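You operate a simulated robot arm through the tools that you are given. There is no shell and no other tool.

You are at the controls of a simulated two-armed robot. One attempt, no reset.

## Task
Pick up the white fine plate with one hand, pass it to the other hand and put it on the top of the crusher end table. Set down upright: white fine plate.

It is judged by the outcome, as a careful person would: the job done as asked, and still so three seconds after it is handed in. It fails if anything else is knocked over, pushed out of place, dropped, spilled or broken.

## Robot
Two 7-joint arms with two-finger parallel grippers on one trunk, on a base that moves. Base frame: it is fixed to the floor where the robot stands at the start and does not move with it; the origin is under the middle of the robot, x ahead of it, y to its left, z up. Lengths are in mm, angles in degrees, forces in N, time in s.
The left shoulder is at the start at [70, 134, 901], the right one opposite. With the tool pointing down near the work surface each hand reaches from about 100 to 640 mm from the robot's upright axis, wherever it stands, measured 20 degrees to its own side. Places, roughly: top of the crusher end table [100, 1700, 800]; white fine plate [1250, 1500, 500]. Payload 1.57 kg a hand.
The tool frame of a hand sits at the grasp point between the pads (the TCP): z along the fingers, y along the line on which they close. The tips reach 30 mm beyond it. Largest opening 80 mm; finger width 17, thickness 12; the body of the gripper, 40 by 82 mm, starts 80 mm behind the TCP.
Orientation is that of the tool frame in the base frame, as a unit quaternion [w, x, y, z]. With the fingers straight down and closing along the base's y, the tool's x points along the base's -x, its y along +y and its z along -z.

## Interface
- The arms move only by the tool step_arm. It takes "left_commands", "right_commands" or both (then of equal length, played together; a hand with none holds still); each is a list that holds one entry, the list of rows, each a list of 7 numbers: the shift along the base's x, y, z in mm, then the turn, a rotation vector about the base's x, y, z in degrees, then the opening, from 0 (shut) to 1 (fully open). In form: [[[x, y, z, wx, wy, wz, jaw], ...]]. A call has 1 to 20 rows; each row shifts and turns the commanded pose from where the row before left it. Each row takes 0.2 s and may step no farther than 50 mm and 8.6 degrees from the row before; otherwise, or with a gripper value out of range, the whole call is refused. Where a pose cannot be reached the arm comes as near as it can. A force on the tool above 40 N (or 10 N above the force at the start of the call, whichever is more), or a blocked arm, ends the call early, and 0.2 s more pass. The fingers move at their own pace (about 153 mm/s each) and stop on an object; they squeeze with about 42 N. The grip force told is the motor's: it shows also when the fingers shut on nothing. Time passes only in rows, and 0.2 s behind the last, so rows that do not move let the fingers close. The reply holds the time, the measured pose of the TCP, the force on the tool along the base axes, the opening and the grip force, in the units named above and with some noise, with the torque about the TCP (base axes, N m) and any sound that the robot's microphone picked up.
- Cameras (640 x 400 px; columns grow to the right, rows downward): "scene" is now at [136.1, 8.7, 1124.6]; the picture's right is [0.10, -1.00, 0.00], its down [-0.62, -0.06, -0.78] and it looks along [0.78, 0.07, -0.62] (base axes); focal length 260 px, centre (320, 200). "left" rides on the left gripper at [72, 7, -122] in its tool frame; the picture's right is [-0.09, 1.00, 0.00], its down [-0.84, -0.08, -0.54] and it looks along [-0.54, -0.05, 0.84] (tool axes); focal length 238 px, centre (320, 200). "right" rides on the right gripper at [72, -7, -122] in its tool frame; the picture's right is [0.09, 1.00, 0.00], its down [-0.84, 0.08, -0.54] and it looks along [-0.54, 0.05, 0.84] (tool axes); focal length 238 px, centre (320, 200). There is no depth. A picture from a camera that has moved, and an enlarged one, comes with that camera's place and axes in the base frame and with its lens.
- grab_frame(camera): a new picture of that camera. It takes no simulated time.
- lift_body(by): slides the trunk up (or, below 0, down) by that many mm; the arms and the scene camera ride with it, the base frame stays. It gives what a move gives, with no picture.
- roll_base(legs): drives the robot by 1 to 6 legs, each [ahead, left, turn to the left] in mm, mm and degrees, along the robot's own axes; the way and the turn of a leg run together, so that a leg with both is an arc; at most 1500 mm and 180 degrees a leg. The arms and the cameras ride along, it lands a little off, and it stops where it bumps. It gives what a move gives.
- turn_head(pan, tilt): turns the head with the scene camera to pan (to the left, within 86 degrees either way) and tilt (down, from -29 to 69), counted from straight ahead of the robot. It gives what a move gives.
- close_up(camera, box): a new picture of the part [left, top, right, bottom] of that camera's present view, enlarged. It takes no simulated time.
- sign_off(): hands the job in; it is judged then, once.

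Places have to be worked out from the pictures, the camera data and where the tool is seen. Open the grippers and draw the arms clear of the work before you hand the job in, unless the task says otherwise.

The tools are called after "Emit:" as a command line: name --argument value ..., lists and objects as JSON in quotes. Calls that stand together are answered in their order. step_arm: Moves the arms, as the interface text tells. Its arguments: {"type":"object","properties":{"left_commands":{"type":"array","items":{"type":"array","items":{"type":"array","items":{"type":"number"}}}},"right_commands":{"type":"array","items":{"type":"array","items":{"type":"array","items":{"type":"number"}}}}},"required":[]} The other tools are called the same way: lift_body (by) moves the trunk up or down; roll_base (legs) drives the base; turn_head (pan, tilt) turns the head that bears the scene camera; grab_frame (camera) takes a picture; close_up (camera, box) takes an enlarged picture of a part of a camera's view; sign_off () hands the job in.

At the start:

```text
time_s: 0.0
left_eef_pos: [490.3, 224.4, 781.0]
left_tcp_rot: [0.0, 0.0, 1.0, 0.0]
left_force: [-0.1, 0.2, 0.9]
left_ft_torque: [0.01, 0.01, -0.01]
left_finger_gap: 80.1
left_gripper_force: 0.0
right_eef_pos: [446.2, -180.1, 833.5]
right_tcp_rot: [0.001, 0.001, 1.0, 0.0]
right_force: [0.3, 0.2, 0.4]
right_ft_torque: [0.03, 0.02, -0.01]
right_finger_gap: 79.8
right_gripper_force: 0.1
trunk travel left (down, up): [-475.0, 465.0]
robot x, y, heading: [2.7, -2.7, 0.2]
head pan, tilt (commanded): [5.5, 38.5]
```

scene: 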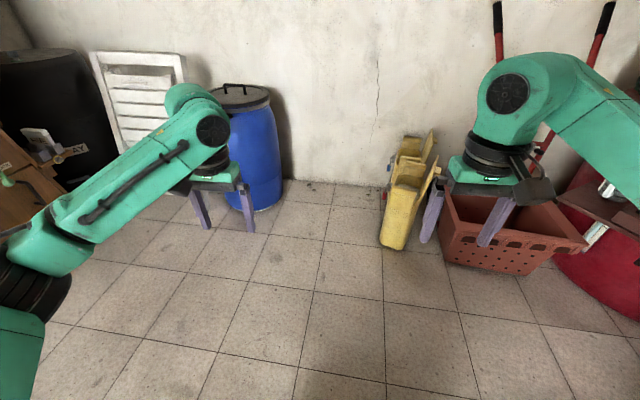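
right: 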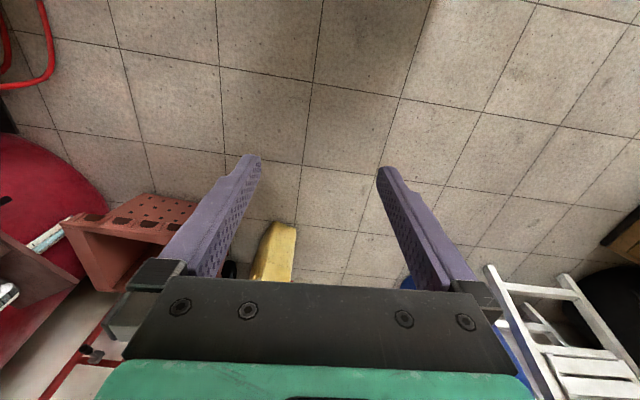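
left: 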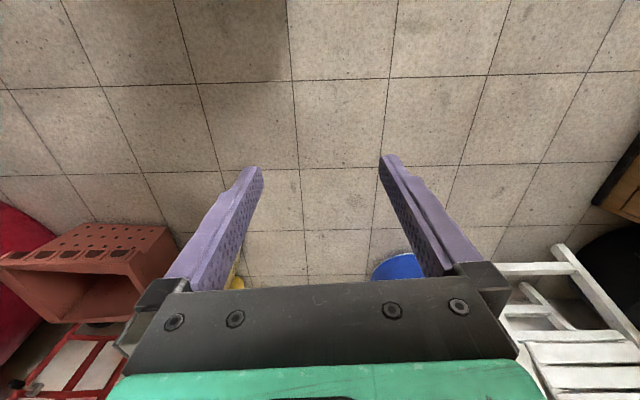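

The plate should be to the front-left, outside most of this view. I turn the head left to look at the plate and the table.

Emit:
turn_head --pan 50 --tilt 25

```text
time_s: 1.1
left_eef_pos: [490.1, 224.9, 781.4]
left_tcp_rot: [0.0, 0.0, 1.0, 0.0]
left_force: [-0.3, 0.8, -0.3]
left_ft_torque: [0.04, 0.01, 0.0]
left_finger_gap: 79.8
left_gripper_force: 0.0
right_eef_pos: [446.2, -179.3, 834.3]
right_tcp_rot: [0.0, 0.0, 1.0, 0.0]
right_force: [0.2, -0.6, 0.9]
right_ft_torque: [-0.03, 0.02, 0.0]
right_finger_gap: 79.9
right_gripper_force: 0.0
trunk travel left (down, up): [-475.0, 465.0]
robot x, y, heading: [1.5, -0.4, 0.0]
head pan, tilt (commanded): [50.0, 25.0]
```

The head is turned; I take a picture.

Emit:
grab_frame --camera "scene"

```text
taken
camera scene: at [109.8, 71.0, 1145.6], right [0.77, -0.64, 0.0], down [-0.27, -0.32, -0.91], along [0.58, 0.69, -0.42], focal length 260 px, centre (320, 200)
```

scene: 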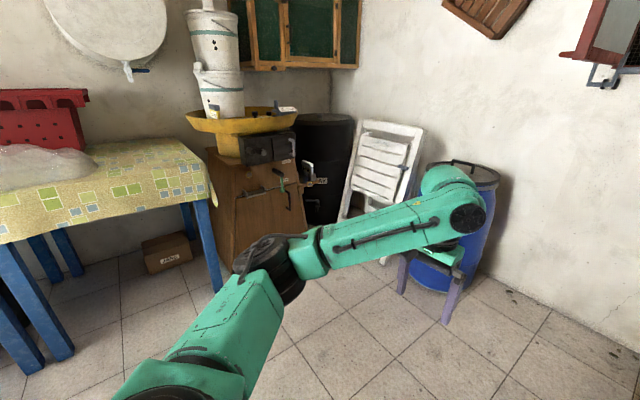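

The cloth-covered blue-legged table seems to be the place near [100,1700,800]; the plate should be around pixel (315,176). I enlarge both areas.

Emit:
close_up --camera "scene" --box '[230, 110, 390, 210]'

Emit:
close_up --camera "scene" --box '[0, 60, 240, 210]'

Emit:
turn_head --pan 85 --tilt 25

Emit:
grab_frame --camera "scene"

```text
4.00 times, centred on (310, 160) of scene
camera zoom: at [109.8, 71.0, 1145.6], right [0.77, -0.64, 0.0], down [-0.27, -0.32, -0.91], along [0.58, 0.69, -0.42], focal length 1041 px, centre (360, 360)
```

zoom: 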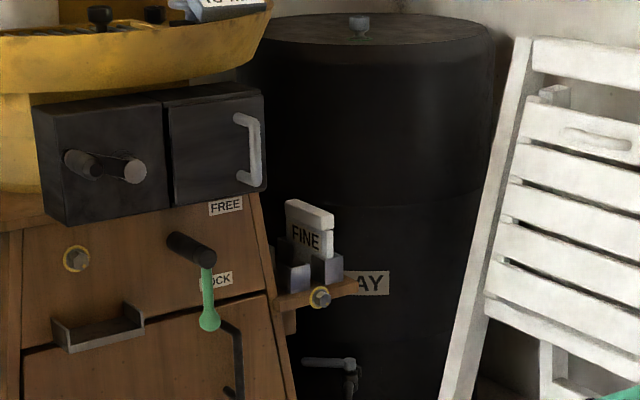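

```text
2.67 times, centred on (120, 135) of scene
camera zoom: at [109.8, 71.0, 1145.6], right [0.77, -0.64, 0.0], down [-0.27, -0.32, -0.91], along [0.58, 0.69, -0.42], focal length 694 px, centre (853, 373)
```

zoom: 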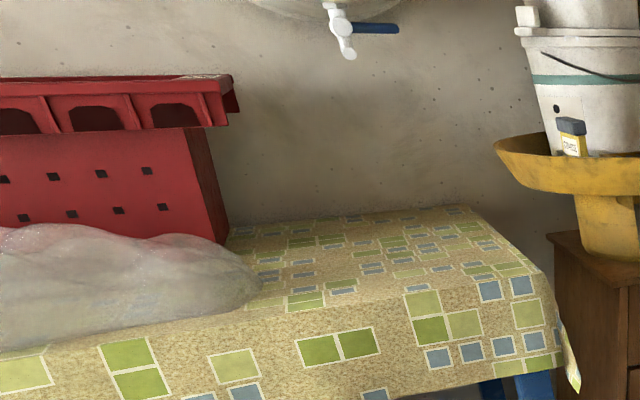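

```text
time_s: 2.1
left_eef_pos: [490.3, 225.1, 781.9]
left_tcp_rot: [0.0, 0.001, 1.0, 0.0]
left_force: [0.4, 0.8, -0.3]
left_ft_torque: [0.02, -0.01, 0.01]
left_finger_gap: 80.0
left_gripper_force: 0.1
right_eef_pos: [446.0, -179.6, 833.3]
right_tcp_rot: [0.001, 0.0, 1.0, 0.0]
right_force: [-0.4, 0.2, -0.8]
right_ft_torque: [0.0, -0.04, 0.01]
right_finger_gap: 79.9
right_gripper_force: 0.0
trunk travel left (down, up): [-475.0, 465.0]
robot x, y, heading: [0.1, -1.6, 0.3]
head pan, tilt (commanded): [85.0, 25.0]
```

```text
taken
camera scene: at [58.6, 92.3, 1145.6], right [1.0, -0.09, 0.0], down [-0.04, -0.42, -0.91], along [0.08, 0.9, -0.42], focal length 260 px, centre (320, 200)
```

scene: 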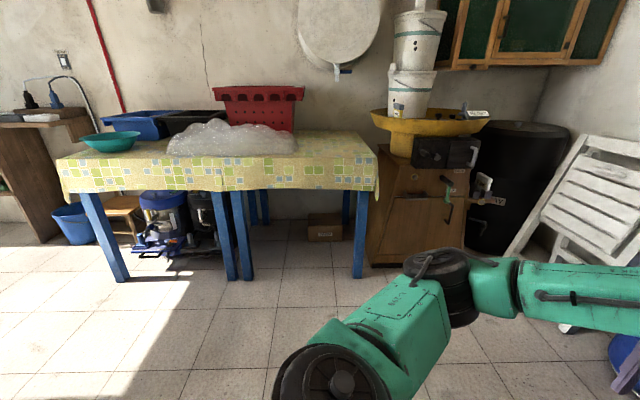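

The "white fine plate" looks like a small white block labelled FINE standing in a holder on the side of the wooden crusher cabinet; there seems to be a LOCK/FREE lever nearby too. The cloth-covered table's right part (x about 80–400, y about 1200–1900) is clear. I turn left and drive nearer to look closely.

Emit:
roll_base --legs '[[0, 0, 50], [700, 0, 0]]'

Emit:
turn_head --pan 0 --tilt 30

Emit:
grab_frame --camera "scene"

```text
time_s: 8.2
left_eef_pos: [598.8, 1057.7, 781.7]
left_tcp_rot: [-0.001, -0.422, 0.907, 0.0]
left_force: [0.8, -0.1, 0.7]
left_ft_torque: [0.0, -0.02, 0.01]
left_finger_gap: 80.1
left_gripper_force: 0.0
right_eef_pos: [879.3, 764.1, 833.6]
right_tcp_rot: [-0.001, -0.42, 0.907, 0.0]
right_force: [-0.4, -0.4, 0.7]
right_ft_torque: [-0.01, 0.01, 0.01]
right_finger_gap: 79.8
right_gripper_force: 0.1
trunk travel left (down, up): [-475.0, 465.0]
robot x, y, heading: [454.4, 538.8, 49.8]
head pan, tilt (commanded): [85.0, 25.0]
```

```text
time_s: 9.8
left_eef_pos: [597.3, 1056.7, 781.5]
left_tcp_rot: [0.0, -0.422, 0.906, 0.0]
left_force: [-0.4, 0.4, 0.2]
left_ft_torque: [0.03, 0.0, -0.02]
left_finger_gap: 79.9
left_gripper_force: 0.0
right_eef_pos: [879.0, 763.4, 834.0]
right_tcp_rot: [0.0, -0.421, 0.907, 0.001]
right_force: [-0.1, 0.2, -0.4]
right_ft_torque: [-0.03, -0.02, 0.01]
right_finger_gap: 79.9
right_gripper_force: 0.0
trunk travel left (down, up): [-475.0, 465.0]
robot x, y, heading: [452.1, 538.6, 49.6]
head pan, tilt (commanded): [0.0, 30.0]
```

```text
taken
camera scene: at [544.8, 646.0, 1137.7], right [0.76, -0.64, 0.0], down [-0.32, -0.38, -0.87], along [0.56, 0.66, -0.5], focal length 260 px, centre (320, 200)
```

scene: 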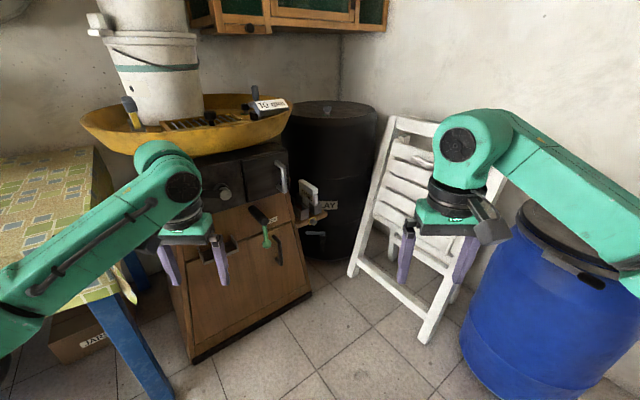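

Emit:
close_up --camera "scene" --box '[240, 160, 360, 240]'

Emit:
close_up --camera "scene" --box '[80, 60, 320, 210]'

```text
5.00 times, centred on (300, 200) of scene
camera zoom: at [544.8, 646.0, 1137.7], right [0.76, -0.64, 0.0], down [-0.32, -0.38, -0.87], along [0.56, 0.66, -0.5], focal length 1301 px, centre (420, 200)
```

zoom: 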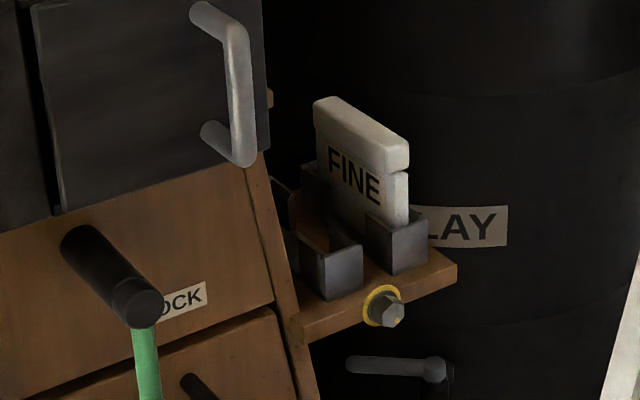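

```text
2.67 times, centred on (200, 135) of scene
camera zoom: at [544.8, 646.0, 1137.7], right [0.76, -0.64, 0.0], down [-0.32, -0.38, -0.87], along [0.56, 0.66, -0.5], focal length 694 px, centre (640, 373)
```

zoom: 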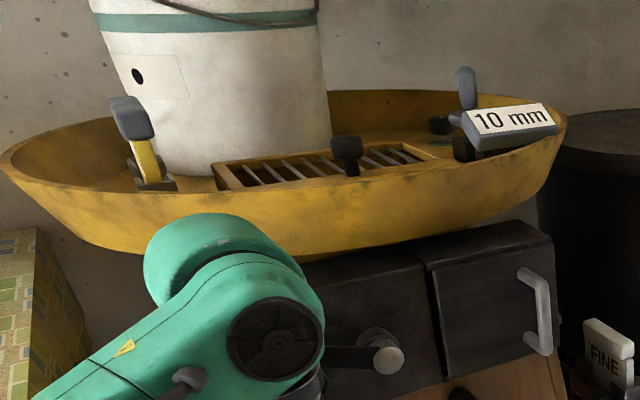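

The FINE plate stands edgewise in a slotted holder, its long side running about along base y and its thickness along x, top near [1190,1480,600]. Before driving nearer I draw both hands back toward the robot so they stay clear of the cabinet, tray and chair.

Emit:
step_arm --left_commands '[[[-31, -37, 10, 0, 0, 0, 1], [-31, -37, 10, 0, 0, 0, 1], [-31, -37, 10, 0, 0, 0, 1], [-31, -37, 10, 0, 0, 0, 1], [-31, -37, 10, 0, 0, 0, 1]]]' --right_commands '[[[-31, -37, 0, 0, 0, 0, 1], [-31, -37, 0, 0, 0, 0, 1], [-31, -37, 0, 0, 0, 0, 1], [-31, -37, 0, 0, 0, 0, 1], [-20, -24, 0, 0, 0, 0, 1]]]'

Emit:
grab_frame --camera "scene"

```text
time_s: 11.0
left_eef_pos: [483.0, 917.1, 819.4]
left_tcp_rot: [-0.001, -0.422, 0.907, 0.0]
left_force: [-0.3, 0.5, 0.1]
left_ft_torque: [0.01, -0.01, -0.01]
left_finger_gap: 79.8
left_gripper_force: 0.1
left hand out of reach, approached as far as the arm can: row 4, 5
right_eef_pos: [734.2, 590.2, 833.1]
right_tcp_rot: [0.0, -0.421, 0.907, 0.0]
right_force: [-0.3, -0.3, 0.2]
right_ft_torque: [0.03, 0.02, 0.02]
right_finger_gap: 80.0
right_gripper_force: 0.0
trunk travel left (down, up): [-475.0, 465.0]
robot x, y, heading: [457.9, 538.6, 50.0]
head pan, tilt (commanded): [0.0, 30.0]
```

```text
taken
camera scene: at [544.8, 645.8, 1137.7], right [0.76, -0.64, 0.0], down [-0.32, -0.38, -0.87], along [0.56, 0.66, -0.5], focal length 260 px, centre (320, 200)
```

scene: 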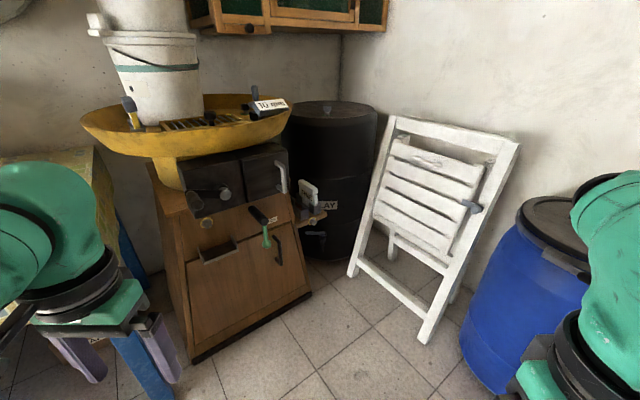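

The view is clear: chair legs are about x≥1360, barrel beyond, cabinet front about y≈1430. I raise the trunk 150 mm for clearance above the table, then drive to about (850, 900) and turn to heading about 80.

Emit:
lift_body --by 150

Emit:
roll_base --legs '[[520, -68, 0], [0, 0, 30]]'

Emit:
turn_head --pan -15 --tilt 45

Emit:
grab_frame --camera "scene"

```text
time_s: 12.8
left_eef_pos: [483.1, 917.9, 969.2]
left_tcp_rot: [0.0, -0.422, 0.907, 0.0]
left_force: [0.5, 0.3, -0.3]
left_ft_torque: [-0.01, 0.0, 0.0]
left_finger_gap: 79.9
left_gripper_force: 0.0
right_eef_pos: [734.4, 591.1, 983.4]
right_tcp_rot: [0.0, -0.421, 0.907, 0.0]
right_force: [-0.3, -0.2, -0.2]
right_ft_torque: [0.02, -0.01, -0.01]
right_finger_gap: 80.0
right_gripper_force: 0.1
trunk travel left (down, up): [-625.0, 315.0]
robot x, y, heading: [453.8, 537.4, 49.8]
head pan, tilt (commanded): [0.0, 30.0]
```

```text
time_s: 17.3
left_eef_pos: [673.0, 1232.8, 969.5]
left_tcp_rot: [0.0, -0.644, 0.765, -0.001]
left_force: [0.4, -0.2, -0.3]
left_ft_torque: [0.02, 0.0, -0.03]
left_finger_gap: 80.1
left_gripper_force: 0.0
right_eef_pos: [1056.6, 1079.2, 984.3]
right_tcp_rot: [0.0, -0.644, 0.765, 0.0]
right_force: [-0.5, -0.3, -0.6]
right_ft_torque: [-0.02, -0.01, 0.0]
right_finger_gap: 79.9
right_gripper_force: 0.0
trunk travel left (down, up): [-625.0, 315.0]
robot x, y, heading: [841.7, 887.9, 80.2]
head pan, tilt (commanded): [0.0, 30.0]
```

```text
time_s: 18.1
left_eef_pos: [672.9, 1234.1, 969.6]
left_tcp_rot: [0.001, -0.644, 0.765, 0.0]
left_force: [-1.0, -0.5, 0.2]
left_ft_torque: [-0.02, 0.0, -0.05]
left_finger_gap: 79.9
left_gripper_force: 0.1
right_eef_pos: [1057.0, 1079.9, 983.1]
right_tcp_rot: [0.001, -0.644, 0.765, 0.0]
right_force: [0.1, -0.3, 0.5]
right_ft_torque: [-0.01, -0.01, 0.03]
right_finger_gap: 79.9
right_gripper_force: 0.0
trunk travel left (down, up): [-625.0, 315.0]
robot x, y, heading: [841.5, 892.8, 80.7]
head pan, tilt (commanded): [-15.0, 45.0]
```

```text
taken
camera scene: at [883.6, 1015.0, 1265.1], right [0.91, -0.42, 0.0], down [-0.3, -0.64, -0.71], along [0.3, 0.64, -0.71], focal length 260 px, centre (320, 200)
```

scene: 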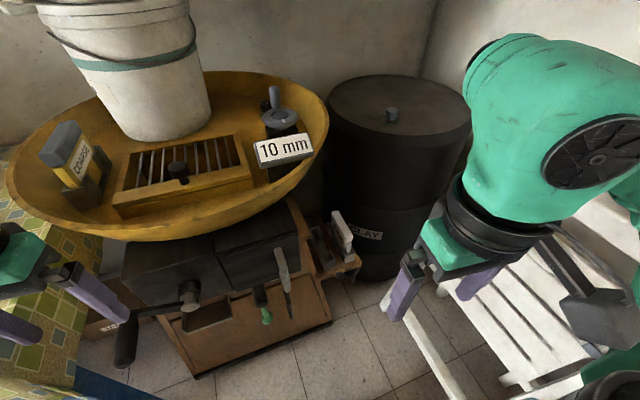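

Emit:
close_up --camera "scene" --box '[290, 195, 386, 255]'

Emit:
close_up --camera "scene" --box '[10, 110, 170, 210]'

```text
6.67 times, centred on (338, 225) of scene
camera zoom: at [883.6, 1015.0, 1265.1], right [0.91, -0.42, 0.0], down [-0.3, -0.64, -0.71], along [0.3, 0.64, -0.71], focal length 1734 px, centre (200, 33)
```

zoom: 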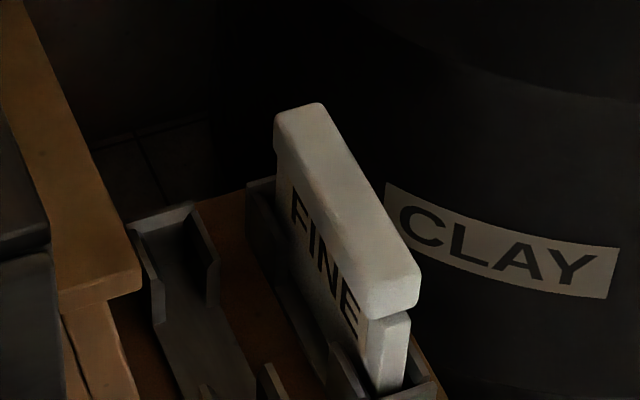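

```text
4.00 times, centred on (90, 160) of scene
camera zoom: at [883.6, 1015.0, 1265.1], right [0.91, -0.42, 0.0], down [-0.3, -0.64, -0.71], along [0.3, 0.64, -0.71], focal length 1041 px, centre (1240, 360)
```

zoom: 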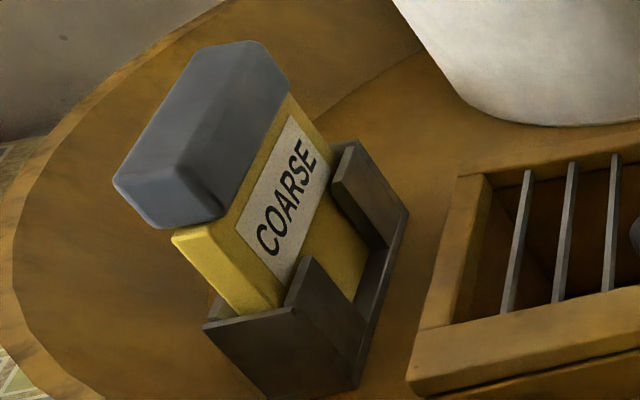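

The plate's cap top triangulates consistently to about [1166, 1470, 626]; it is about 112 mm long along y, cap about 25 mm thick along x. Before lowering the trunk I check where my left arm, the table corner and the cabinet crank are.

Emit:
turn_head --pan 45 --tilt 40

Emit:
grab_frame --camera "scene"

Emit:
turn_head --pan -75 --tilt 40

Emit:
grab_frame --camera "scene"

```text
time_s: 19.4
left_eef_pos: [673.1, 1233.9, 969.3]
left_tcp_rot: [0.0, -0.644, 0.765, 0.0]
left_force: [0.0, 0.1, 0.3]
left_ft_torque: [0.01, 0.03, 0.02]
left_finger_gap: 80.0
left_gripper_force: 0.0
right_eef_pos: [1056.5, 1079.5, 984.8]
right_tcp_rot: [0.0, -0.644, 0.765, 0.0]
right_force: [-0.5, 0.1, 0.1]
right_ft_torque: [-0.01, -0.02, 0.03]
right_finger_gap: 80.1
right_gripper_force: 0.1
trunk travel left (down, up): [-625.0, 315.0]
robot x, y, heading: [839.3, 891.9, 80.2]
head pan, tilt (commanded): [45.0, 40.0]
```

```text
taken
camera scene: at [800.7, 1010.6, 1272.3], right [0.82, 0.58, 0.0], down [0.37, -0.53, -0.77], along [-0.44, 0.63, -0.64], focal length 260 px, centre (320, 200)
```

scene: 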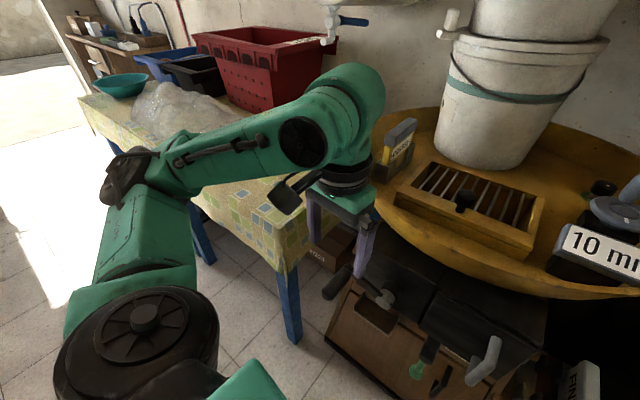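

```text
time_s: 21.4
left_eef_pos: [674.2, 1233.8, 969.0]
left_tcp_rot: [0.0, -0.644, 0.765, 0.0]
left_force: [0.4, -0.8, 0.2]
left_ft_torque: [0.0, 0.03, 0.04]
left_finger_gap: 80.1
left_gripper_force: 0.1
right_eef_pos: [1056.1, 1079.9, 983.6]
right_tcp_rot: [-0.001, -0.644, 0.765, 0.0]
right_force: [-0.1, 0.9, -0.8]
right_ft_torque: [-0.03, 0.0, 0.02]
right_finger_gap: 80.3
right_gripper_force: 0.1
trunk travel left (down, up): [-625.0, 315.0]
robot x, y, heading: [843.6, 890.9, 80.2]
head pan, tilt (commanded): [-75.0, 40.0]
```

```text
taken
camera scene: at [934.3, 948.9, 1272.3], right [0.09, -1.0, 0.0], down [-0.64, -0.06, -0.77], along [0.76, 0.07, -0.64], focal length 260 px, centre (320, 200)
```

scene: 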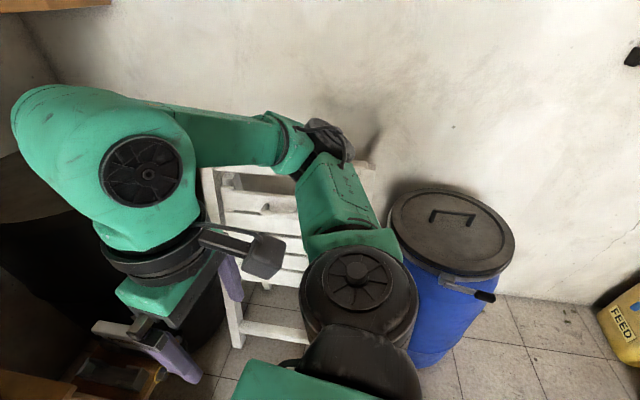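

The right elbow is free of the chair top, and the left elbow hangs near the table edge, so I will keep the trunk high rather than lower it. I shift the base a little nearer (about 93 mm ahead, 47 mm right, 5° left turn).

Emit:
roll_base --legs '[[90, -50, 0], [0, 0, 5]]'

Emit:
turn_head --pan -25 --tilt 45

Emit:
grab_frame --camera "scene"

```text
time_s: 23.0
left_eef_pos: [708.8, 1297.7, 968.9]
left_tcp_rot: [0.0, -0.677, 0.736, 0.0]
left_force: [1.2, -0.4, 0.7]
left_ft_torque: [0.01, -0.01, 0.03]
left_finger_gap: 80.0
left_gripper_force: 0.1
right_eef_pos: [1104.2, 1178.2, 982.9]
right_tcp_rot: [0.0, -0.677, 0.736, 0.001]
right_force: [0.3, 0.1, -1.3]
right_ft_torque: [-0.01, 0.01, 0.02]
right_finger_gap: 80.3
right_gripper_force: 0.0
trunk travel left (down, up): [-625.0, 315.0]
robot x, y, heading: [907.7, 968.8, 85.1]
head pan, tilt (commanded): [-75.0, 40.0]
```

```text
time_s: 24.2
left_eef_pos: [708.9, 1298.3, 969.4]
left_tcp_rot: [0.0, -0.676, 0.737, -0.001]
left_force: [-0.1, 0.4, -0.1]
left_ft_torque: [0.0, 0.01, 0.01]
left_finger_gap: 80.0
left_gripper_force: 0.0
right_eef_pos: [1103.3, 1179.2, 982.6]
right_tcp_rot: [0.0, -0.677, 0.736, -0.001]
right_force: [-1.0, 0.6, 0.3]
right_ft_torque: [0.0, 0.0, 0.02]
right_finger_gap: 80.1
right_gripper_force: 0.0
trunk travel left (down, up): [-625.0, 315.0]
robot x, y, heading: [909.0, 971.2, 85.0]
head pan, tilt (commanded): [-25.0, 45.0]
```

```text
taken
camera scene: at [950.4, 1092.8, 1265.1], right [0.87, -0.5, 0.0], down [-0.35, -0.61, -0.71], along [0.35, 0.61, -0.71], focal length 260 px, centre (320, 200)
```

scene: 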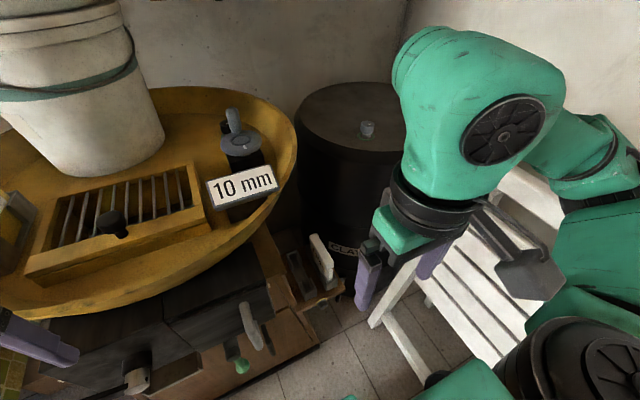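

The plate is in view at about pixel (322,255). I enlarge it to refine its place from this nearer view.

Emit:
close_up --camera "scene" --box '[274, 220, 370, 280]'

Emit:
grab_frame --camera "right"

```text
6.67 times, centred on (322, 250) of scene
camera zoom: at [950.4, 1092.8, 1265.1], right [0.87, -0.5, 0.0], down [-0.35, -0.61, -0.71], along [0.35, 0.61, -0.71], focal length 1734 px, centre (307, -133)
```

zoom: 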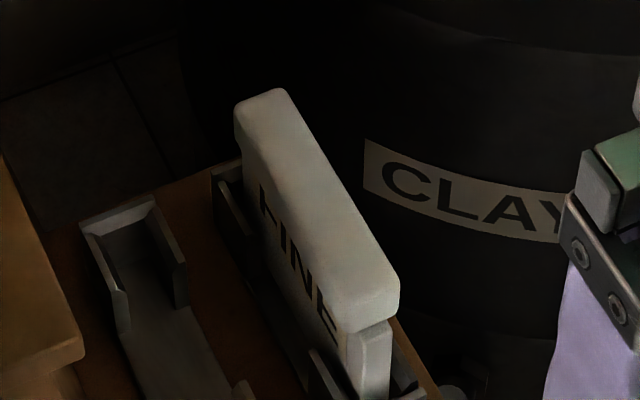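

```text
taken
camera right: at [1104.4, 1104.8, 1104.7], right [-1.0, -0.01, 0.0], down [-0.01, 0.84, 0.54], along [0.0, 0.54, -0.84], focal length 238 px, centre (320, 200)
```

right: 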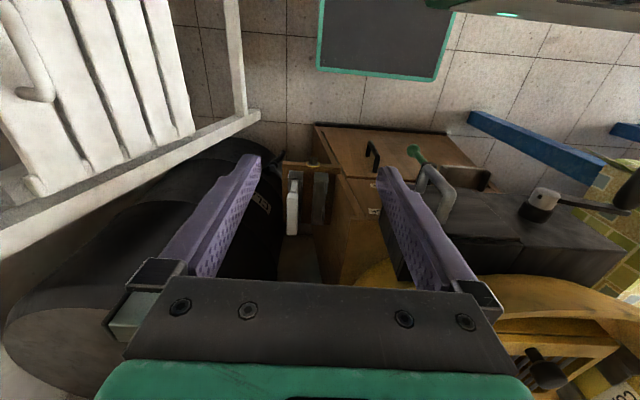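

The wrist camera also sees the plate around (292,205); I enlarge that for a second ray.

Emit:
close_up --camera "right" --box '[244, 150, 340, 250]'

```text
4.00 times, centred on (292, 200) of right
camera zoom: at [1104.4, 1104.8, 1104.7], right [-1.0, -0.01, 0.0], down [-0.01, 0.84, 0.54], along [0.0, 0.54, -0.84], focal length 953 px, centre (432, 200)
```

zoom: 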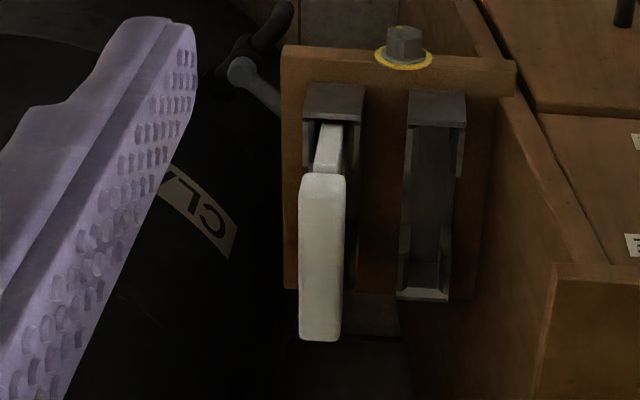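

Combining views: cap center ≈ (1170, 1463), top z ≈ 626, long axis heading ≈ 86°, cap ≈ 28 mm thick and ≈ 120 mm long. I will grip its near half (about 30 mm from the middle) with the tool tilted 20° toward me, leaving the far half for the other hand; first I go to a pre-grasp point above it.

Emit:
step_arm --right_commands '[[[8, 31.7, -32.5, 2.5, 0, 0.2, 1], [8, 31.7, -32.5, 2.5, 0, 0.2, 1], [8, 31.7, -32.5, 2.5, 0, 0.2, 1], [8, 31.7, -32.5, 2.5, 0, 0.2, 1], [8, 31.7, -32.5, 2.5, 0, 0.2, 1], [8, 31.7, -32.5, 2.5, 0, 0, 1], [8, 31.7, -32.5, 2.5, 0, 0, 1], [8, 31.7, -32.5, 2.5, 0, 0, 1]]]'

Emit:
grab_frame --camera "right"

Emit:
grab_frame --camera "scene"

```text
time_s: 26.0
left_eef_pos: [709.1, 1300.0, 968.7]
left_tcp_rot: [-0.001, -0.677, 0.736, -0.001]
left_force: [-0.3, 0.0, -0.1]
left_ft_torque: [-0.02, 0.01, 0.03]
left_finger_gap: 79.8
left_gripper_force: 0.1
right_eef_pos: [1168.5, 1432.0, 722.7]
right_tcp_rot: [0.118, -0.674, 0.718, 0.128]
right_force: [0.4, -0.2, -1.1]
right_ft_torque: [-0.03, -0.03, 0.03]
right_finger_gap: 80.0
right_gripper_force: 0.1
trunk travel left (down, up): [-625.0, 315.0]
robot x, y, heading: [902.2, 972.6, 85.2]
head pan, tilt (commanded): [-25.0, 45.0]
```

```text
taken
camera right: at [1170.5, 1321.3, 811.0], right [-1.0, -0.03, -0.01], down [-0.02, 0.6, 0.8], along [-0.02, 0.8, -0.61], focal length 238 px, centre (320, 200)
```

right: 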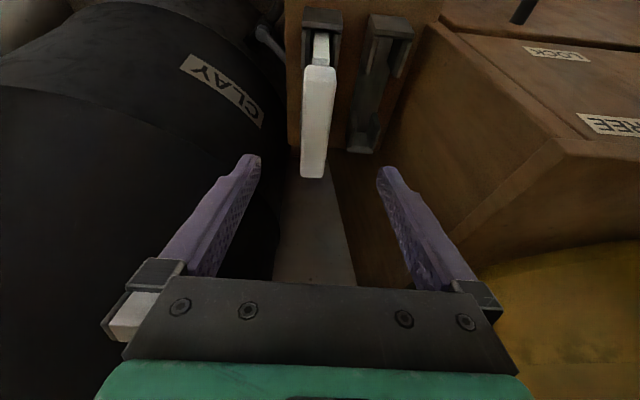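

```text
taken
camera scene: at [950.6, 1094.0, 1264.9], right [0.87, -0.5, 0.0], down [-0.35, -0.61, -0.71], along [0.35, 0.61, -0.71], focal length 260 px, centre (320, 200)
```

scene: 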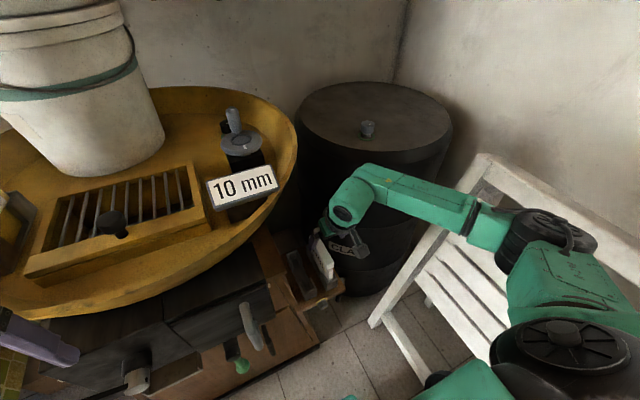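

The hand is right over the plate; the wrist view puts the cap at x ≈ 1171–1173, about 3 mm to the +x side of the TCP, and the tool has about 1.4° roll to take out. I descend part-way and check heights.

Emit:
step_arm --right_commands '[[[1, 0, -20, 0, -0.7, 0.2, 1], [1, 0, -20, 0, -0.7, 0.2, 1], [1, 0, -20, 0, 0, 0.2, 1]]]'

Emit:
grab_frame --camera "right"

Emit:
close_up --camera "scene" --box '[274, 200, 386, 280]'

```text
time_s: 26.8
left_eef_pos: [708.8, 1298.6, 968.3]
left_tcp_rot: [0.0, -0.677, 0.736, 0.0]
left_force: [0.2, 0.6, 0.2]
left_ft_torque: [0.02, 0.0, 0.01]
left_finger_gap: 80.0
left_gripper_force: 0.2
right_eef_pos: [1172.2, 1431.1, 662.5]
right_tcp_rot: [0.126, -0.679, 0.713, 0.121]
right_force: [0.9, -1.1, 0.2]
right_ft_torque: [0.0, -0.01, 0.02]
right_finger_gap: 80.1
right_gripper_force: 0.0
trunk travel left (down, up): [-625.0, 315.0]
robot x, y, heading: [901.1, 971.7, 85.2]
head pan, tilt (commanded): [-25.0, 45.0]
```

```text
taken
camera right: at [1172.0, 1321.1, 752.1], right [-1.0, -0.04, -0.03], down [-0.05, 0.6, 0.8], along [-0.01, 0.8, -0.6], focal length 238 px, centre (320, 200)
```

right: 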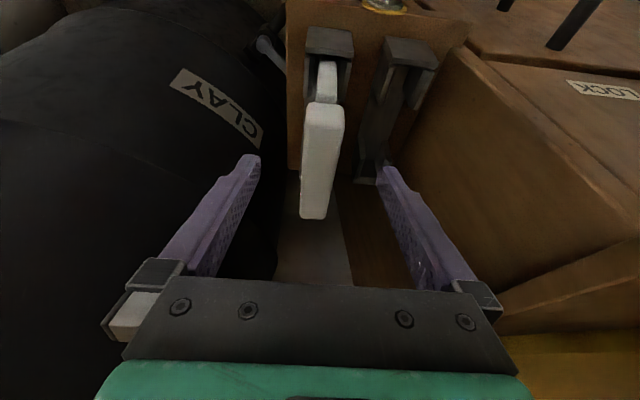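

```text
5.00 times, centred on (330, 240) of scene
camera zoom: at [950.4, 1093.0, 1265.1], right [0.87, -0.5, 0.0], down [-0.35, -0.61, -0.71], along [0.35, 0.61, -0.71], focal length 1301 px, centre (270, 0)
```

zoom: 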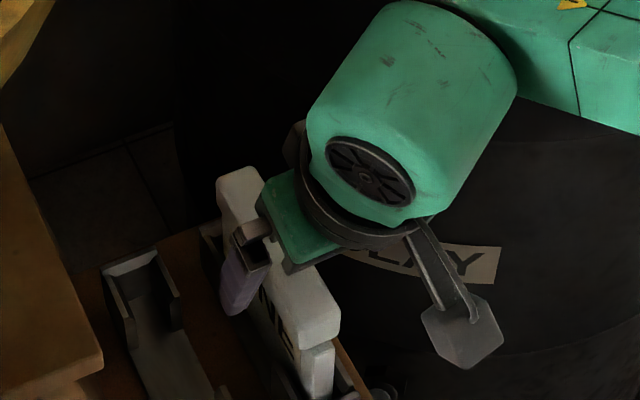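

Triangulating between the two wrist views puts the cap at z ≈ 595–620 and the tool is centred and aligned (heading 87°). I descend to TCP z ≈ 606 and close the fingers.

Emit:
step_arm --right_commands '[[[-0.5, 0, -20, 0, 0, 0, 1], [-0.5, 0, -20, 0, 0, 0, 1], [0, 0, -16, 0, 0, 0, 1], [0, 0, 0, 0, 0, 0, 1]]]'

Emit:
grab_frame --camera "right"

Emit:
close_up --camera "scene" --box '[274, 200, 386, 280]'

```text
time_s: 27.8
left_eef_pos: [709.6, 1298.6, 969.3]
left_tcp_rot: [0.0, -0.677, 0.736, 0.0]
left_force: [0.0, 0.1, -0.3]
left_ft_torque: [-0.03, 0.0, 0.01]
left_finger_gap: 79.9
left_gripper_force: 0.1
right_eef_pos: [1169.2, 1432.0, 608.2]
right_tcp_rot: [0.126, -0.678, 0.714, 0.119]
right_force: [-0.3, -0.1, 0.7]
right_ft_torque: [-0.03, 0.0, 0.02]
right_finger_gap: 79.9
right_gripper_force: 0.2
trunk travel left (down, up): [-625.0, 315.0]
robot x, y, heading: [903.9, 970.4, 85.4]
head pan, tilt (commanded): [-25.0, 45.0]
```

```text
taken
camera right: at [1170.8, 1320.9, 696.3], right [-1.0, -0.04, -0.03], down [-0.05, 0.6, 0.8], along [-0.01, 0.8, -0.6], focal length 238 px, centre (320, 200)
```

right: 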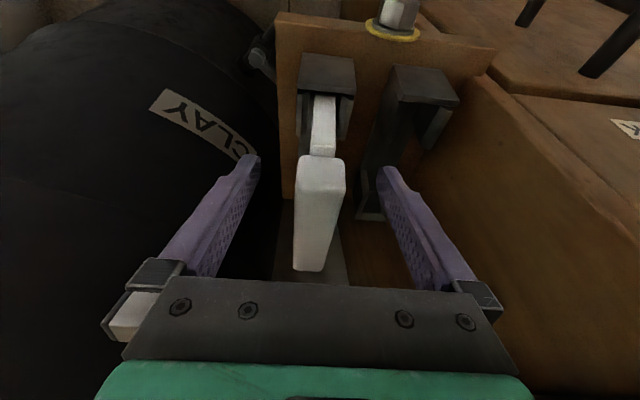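

```text
5.00 times, centred on (330, 240) of scene
camera zoom: at [950.3, 1092.7, 1265.1], right [0.87, -0.5, 0.0], down [-0.35, -0.61, -0.71], along [0.35, 0.61, -0.71], focal length 1301 px, centre (270, 0)
```

zoom: 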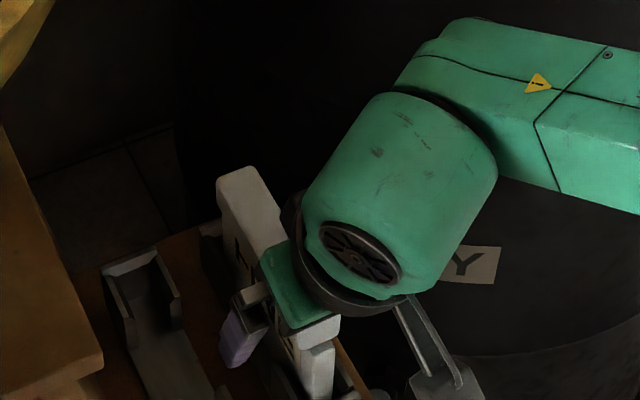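

At this height the cap spans z ≈ 590–615 and y ≈ 1415–1535, so its middle is near y ≈ 1475. I shift 8 mm farther in, 6 mm lower and 1.5 mm to +x, then close gently and wait.

Emit:
step_arm --right_commands '[[[1.5, 8, -6, 0, 0, 0, 1], [0, 0, 0, 0, 0, 0, 0.6], [0, 0, 0, 0, 0, 0, 0.0], [0, 0, 0, 0, 0, 0, 0.0], [0, 0, 0, 0, 0, 0, 0.0]]]'

Emit:
grab_frame --camera "right"

```text
time_s: 29.0
left_eef_pos: [708.9, 1298.9, 968.9]
left_tcp_rot: [0.0, -0.677, 0.736, 0.0]
left_force: [0.6, 0.0, 1.2]
left_ft_torque: [0.04, 0.0, -0.02]
left_finger_gap: 79.8
left_gripper_force: 0.1
right_eef_pos: [1171.9, 1440.8, 602.2]
right_tcp_rot: [0.125, -0.679, 0.714, 0.119]
right_force: [-0.2, -0.3, -1.4]
right_ft_torque: [-0.04, 0.01, -0.01]
right_finger_gap: 27.8
right_gripper_force: 37.8
trunk travel left (down, up): [-625.0, 315.0]
robot x, y, heading: [905.6, 972.5, 85.3]
head pan, tilt (commanded): [-25.0, 45.0]
```

```text
taken
camera right: at [1172.6, 1328.7, 690.5], right [-1.0, -0.04, -0.03], down [-0.05, 0.6, 0.8], along [-0.01, 0.8, -0.6], focal length 238 px, centre (320, 200)
```

right: 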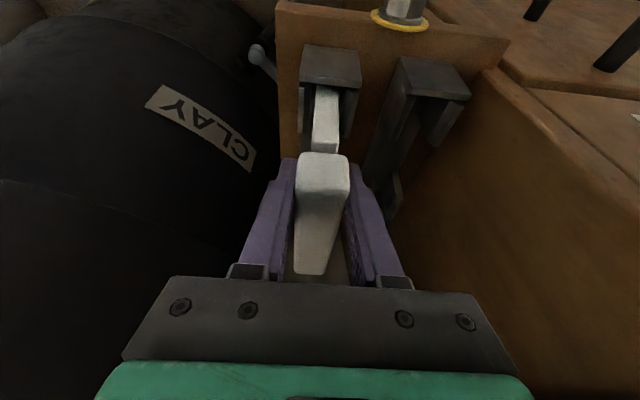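

The fingers have stopped on the cap at 27.8 mm with full grip force. I lift straight up, slowly at first.

Emit:
step_arm --right_commands '[[[0, 0, 5, 0, 0, 0, 0], [0, 0, 8, 0, 0, 0, 0], [0, 0, 8, 0, 0, 0, 0], [0, 0, 10, 0, 0, 0, 0]]]'

Emit:
grab_frame --camera "right"

Emit:
close_up --camera "scene" --box '[274, 200, 386, 280]'

```text
time_s: 30.0
left_eef_pos: [709.5, 1299.3, 969.1]
left_tcp_rot: [0.0, -0.678, 0.735, 0.001]
left_force: [-1.1, 0.2, -0.3]
left_ft_torque: [-0.01, -0.01, 0.02]
left_finger_gap: 80.0
left_gripper_force: 0.0
right_eef_pos: [1171.7, 1438.2, 633.6]
right_tcp_rot: [0.126, -0.678, 0.714, 0.119]
right_force: [0.1, 0.7, -2.0]
right_ft_torque: [-0.1, 0.01, -0.03]
right_finger_gap: 28.0
right_gripper_force: 38.2
trunk travel left (down, up): [-625.0, 315.0]
robot x, y, heading: [905.6, 971.2, 85.4]
head pan, tilt (commanded): [-25.0, 45.0]
```

```text
taken
camera right: at [1172.2, 1329.4, 721.9], right [-1.0, -0.04, -0.03], down [-0.05, 0.6, 0.8], along [-0.01, 0.8, -0.61], focal length 238 px, centre (320, 200)
```

right: 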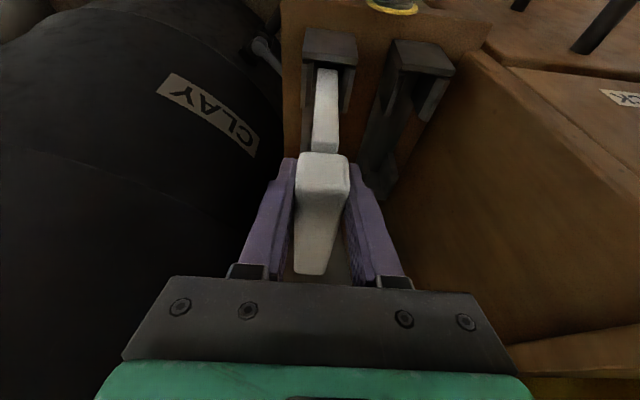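

```text
5.00 times, centred on (330, 240) of scene
camera zoom: at [950.5, 1093.0, 1265.0], right [0.87, -0.5, 0.0], down [-0.35, -0.61, -0.71], along [0.35, 0.61, -0.71], focal length 1301 px, centre (270, 0)
```

zoom: 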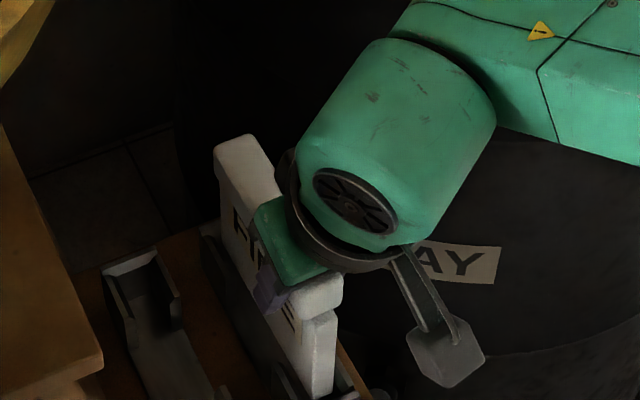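

The plate comes up with the hand, about 2 N of weight, no slip. I keep lifting well clear of the holder.

Emit:
step_arm --right_commands '[[[0, 0, 15, 0, 0, 0, 0], [0, 0, 20, 0, 0, 0, 0], [0, 0, 20, 0, 0, 0, 0], [0, 0, 20, 0, 0, 0, 0], [0, 0, 20, 0, 0, 0, 0], [0, 0, 20, 0, 0, 0, 0], [0, -5, 20, 0, 0, 0, 0]]]'

Emit:
grab_frame --camera "scene"

Emit:
grab_frame --camera "right"

```text
time_s: 31.6
left_eef_pos: [708.5, 1298.3, 968.4]
left_tcp_rot: [-0.001, -0.677, 0.736, -0.001]
left_force: [0.2, -0.2, -0.4]
left_ft_torque: [0.0, 0.01, -0.01]
left_finger_gap: 79.9
left_gripper_force: 0.1
right_eef_pos: [1171.3, 1434.9, 768.8]
right_tcp_rot: [0.126, -0.679, 0.714, 0.12]
right_force: [0.4, 0.4, -1.7]
right_ft_torque: [-0.08, 0.02, 0.0]
right_finger_gap: 27.5
right_gripper_force: 38.0
trunk travel left (down, up): [-625.0, 315.0]
robot x, y, heading: [904.6, 970.8, 85.4]
head pan, tilt (commanded): [-25.0, 45.0]
```

```text
taken
camera scene: at [950.4, 1092.7, 1265.0], right [0.87, -0.5, 0.0], down [-0.35, -0.61, -0.71], along [0.35, 0.61, -0.71], focal length 260 px, centre (320, 200)
```

scene: 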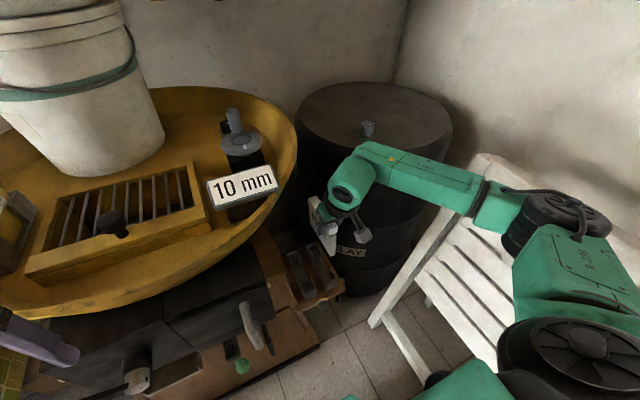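

```text
taken
camera right: at [1171.7, 1324.3, 857.4], right [-1.0, -0.04, -0.03], down [-0.05, 0.6, 0.8], along [-0.01, 0.8, -0.61], focal length 238 px, centre (320, 200)
```

right: 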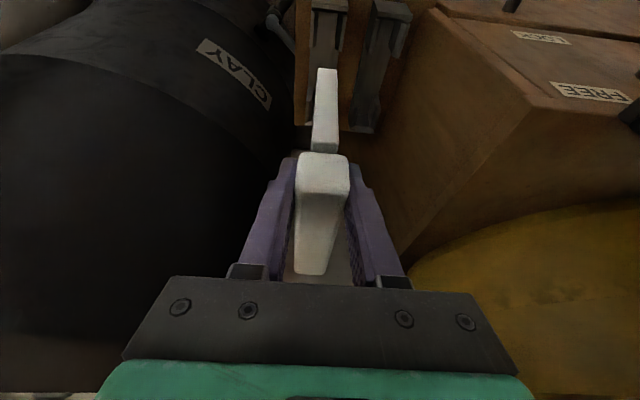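

The plate hangs free above the holder. I enlarge to see its whole shape and how it sits in the fingers.

Emit:
close_up --camera "scene" --box '[290, 180, 386, 260]'

Emit:
step_arm --right_commands '[[[0, -10, 20, 0, 0, 0, 0], [-5, -30, 20, 0, 0, 0, 0], [-5, -30, 15, 0, 0, 0, 0], [-5, -30, 10, 0, 0, 0, 0], [-5, -30, 10, 0, 0, 0, 0], [-5, -30, 0, 0, 0, 0, 0]]]'

Emit:
grab_frame --camera "scene"

```text
5.00 times, centred on (338, 220) of scene
camera zoom: at [950.4, 1092.7, 1265.0], right [0.87, -0.5, 0.0], down [-0.35, -0.61, -0.71], along [0.35, 0.61, -0.71], focal length 1301 px, centre (230, 100)
```

zoom: 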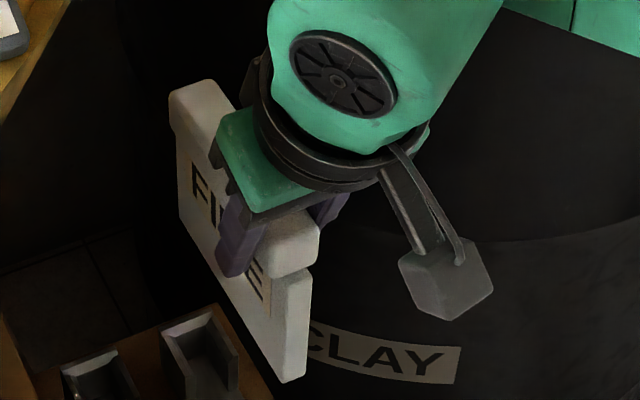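

```text
time_s: 33.0
left_eef_pos: [709.2, 1296.6, 969.4]
left_tcp_rot: [0.0, -0.677, 0.736, 0.0]
left_force: [-0.1, -0.3, 0.3]
left_ft_torque: [-0.01, -0.02, 0.0]
left_finger_gap: 80.1
left_gripper_force: 0.1
right_eef_pos: [1146.5, 1274.2, 843.3]
right_tcp_rot: [0.126, -0.678, 0.714, 0.12]
right_force: [-0.4, -0.7, -2.4]
right_ft_torque: [-0.08, -0.03, 0.01]
right_finger_gap: 27.7
right_gripper_force: 38.3
trunk travel left (down, up): [-625.0, 315.0]
robot x, y, heading: [903.5, 971.4, 85.2]
head pan, tilt (commanded): [-25.0, 45.0]
```

```text
taken
camera scene: at [950.1, 1091.7, 1265.2], right [0.87, -0.5, 0.0], down [-0.35, -0.61, -0.71], along [0.35, 0.61, -0.71], focal length 260 px, centre (320, 200)
```

scene: 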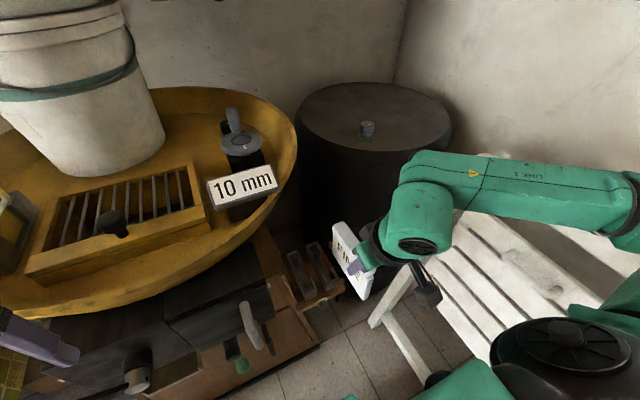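

The whole plate (about 110 mm tall) is held firmly and level. I back the base out into open floor, away from the chair and cabinet, for the handover.

Emit:
roll_base --legs '[[-300, 60, 0]]'

Emit:
turn_head --pan 0 --tilt 45

Emit:
grab_frame --camera "scene"

```text
time_s: 35.1
left_eef_pos: [625.3, 1007.2, 969.8]
left_tcp_rot: [-0.001, -0.677, 0.736, -0.001]
left_force: [0.7, 0.8, 0.3]
left_ft_torque: [0.01, 0.02, 0.0]
left_finger_gap: 79.7
left_gripper_force: 0.0
right_eef_pos: [1062.6, 982.7, 842.6]
right_tcp_rot: [0.126, -0.679, 0.713, 0.12]
right_force: [-0.7, -0.3, -2.1]
right_ft_torque: [-0.08, 0.03, -0.01]
right_finger_gap: 27.9
right_gripper_force: 38.5
trunk travel left (down, up): [-625.0, 315.0]
robot x, y, heading: [822.7, 681.7, 85.3]
head pan, tilt (commanded): [-25.0, 45.0]
```

```text
time_s: 36.0
left_eef_pos: [625.3, 1007.7, 969.5]
left_tcp_rot: [0.0, -0.677, 0.736, -0.001]
left_force: [0.0, -0.7, -0.4]
left_ft_torque: [0.0, 0.01, 0.02]
left_finger_gap: 80.1
left_gripper_force: 0.1
right_eef_pos: [1063.2, 983.4, 841.5]
right_tcp_rot: [0.126, -0.679, 0.714, 0.12]
right_force: [0.6, -1.0, -2.1]
right_ft_torque: [-0.08, -0.01, -0.02]
right_finger_gap: 27.9
right_gripper_force: 38.2
trunk travel left (down, up): [-625.0, 315.0]
robot x, y, heading: [821.1, 678.6, 85.4]
head pan, tilt (commanded): [0.0, 45.0]
```

```text
taken
camera scene: at [833.4, 812.1, 1265.0], right [1.0, -0.08, 0.0], down [-0.06, -0.7, -0.71], along [0.06, 0.7, -0.71], focal length 260 px, centre (320, 200)
```

scene: 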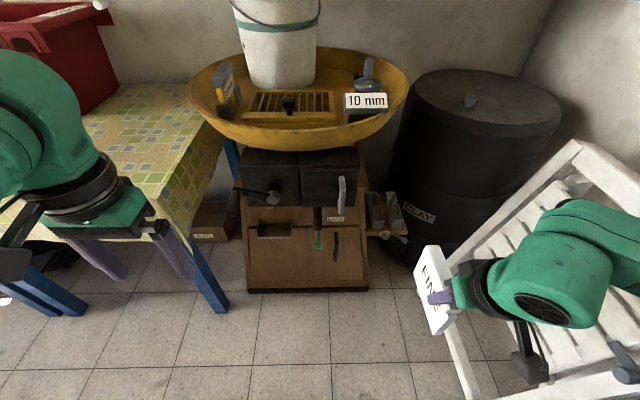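

The plate is in the clear. I now raise it, bring it in front of me and yaw it +88° so its long axis lies left–right, with my right hand leaning to the right on its right end.

Emit:
step_arm --right_commands '[[[-15, 11, 5, 0, 0, 8, 0], [-15, 11, 5, 0, 0, 8, 0], [-15, 11, 5, 0, 0, 8, 0], [-15, 11, 5, 0, 0, 8, 0], [-15, 11, 5, 0, 0, 8, 0]]]'

Emit:
grab_frame --camera "scene"

```text
time_s: 37.2
left_eef_pos: [626.1, 1007.2, 969.2]
left_tcp_rot: [0.0, -0.678, 0.735, 0.0]
left_force: [0.0, 0.3, 0.1]
left_ft_torque: [-0.03, 0.02, -0.05]
left_finger_gap: 79.8
left_gripper_force: 0.0
right_eef_pos: [987.6, 1039.2, 865.8]
right_tcp_rot: [-0.077, 0.882, -0.438, -0.155]
right_force: [0.1, -0.9, -1.7]
right_ft_torque: [-0.08, -0.06, 0.02]
right_finger_gap: 27.5
right_gripper_force: 38.5
trunk travel left (down, up): [-625.0, 315.0]
robot x, y, heading: [820.9, 680.0, 85.2]
head pan, tilt (commanded): [0.0, 45.0]
```

```text
taken
camera scene: at [832.8, 812.7, 1264.9], right [1.0, -0.08, 0.0], down [-0.06, -0.71, -0.71], along [0.06, 0.7, -0.71], focal length 260 px, centre (320, 200)
```

scene: 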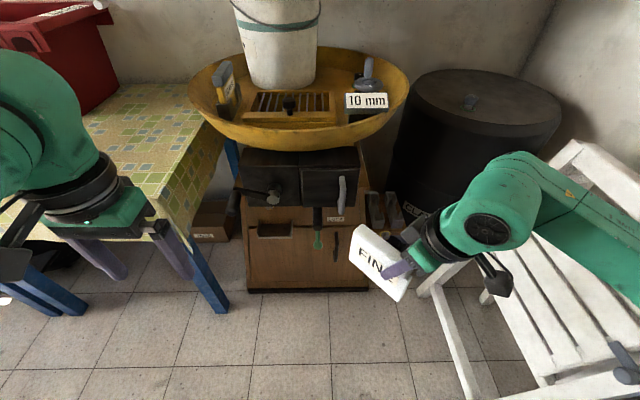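

The first 40° went smoothly. I finish the turn and translation.

Emit:
step_arm --right_commands '[[[-15, 11, 5, 0, 0, 8, 0], [-15, 11, 5, 0, 0, 8, 0], [-15, 11, 5, 0, 0, 8, 0], [-15, 11, 5, 0, 0, 8, 0], [-15, 11, 5, 0, 0, 8, 0], [-15, 11, 5, 0, 0, 8, 0]]]'

Emit:
grab_frame --camera "scene"

```text
time_s: 38.6
left_eef_pos: [623.8, 1005.9, 969.4]
left_tcp_rot: [0.0, -0.677, 0.736, 0.0]
left_force: [-0.8, -0.1, 0.8]
left_ft_torque: [-0.01, -0.02, 0.02]
left_finger_gap: 80.1
left_gripper_force: 0.0
right_eef_pos: [915.4, 1005.6, 841.7]
right_tcp_rot: [-0.072, 0.947, -0.268, -0.163]
right_force: [-0.6, 0.1, -2.5]
right_ft_torque: [-0.03, -0.06, 0.01]
right_finger_gap: 27.8
right_gripper_force: 37.9
right hand out of reach, approached as far as the arm can: row 1, 2, 3, 4, 5, 6
trunk travel left (down, up): [-625.0, 315.0]
robot x, y, heading: [823.4, 677.4, 85.3]
head pan, tilt (commanded): [0.0, 45.0]
```

```text
taken
camera scene: at [831.6, 811.8, 1265.0], right [1.0, -0.08, 0.0], down [-0.06, -0.7, -0.71], along [0.06, 0.7, -0.71], focal length 260 px, centre (320, 200)
```

scene: 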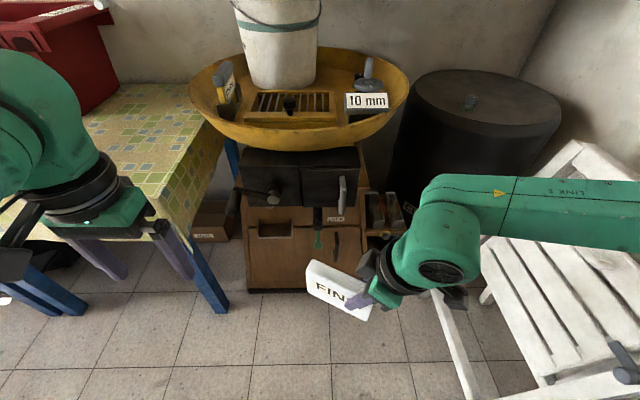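

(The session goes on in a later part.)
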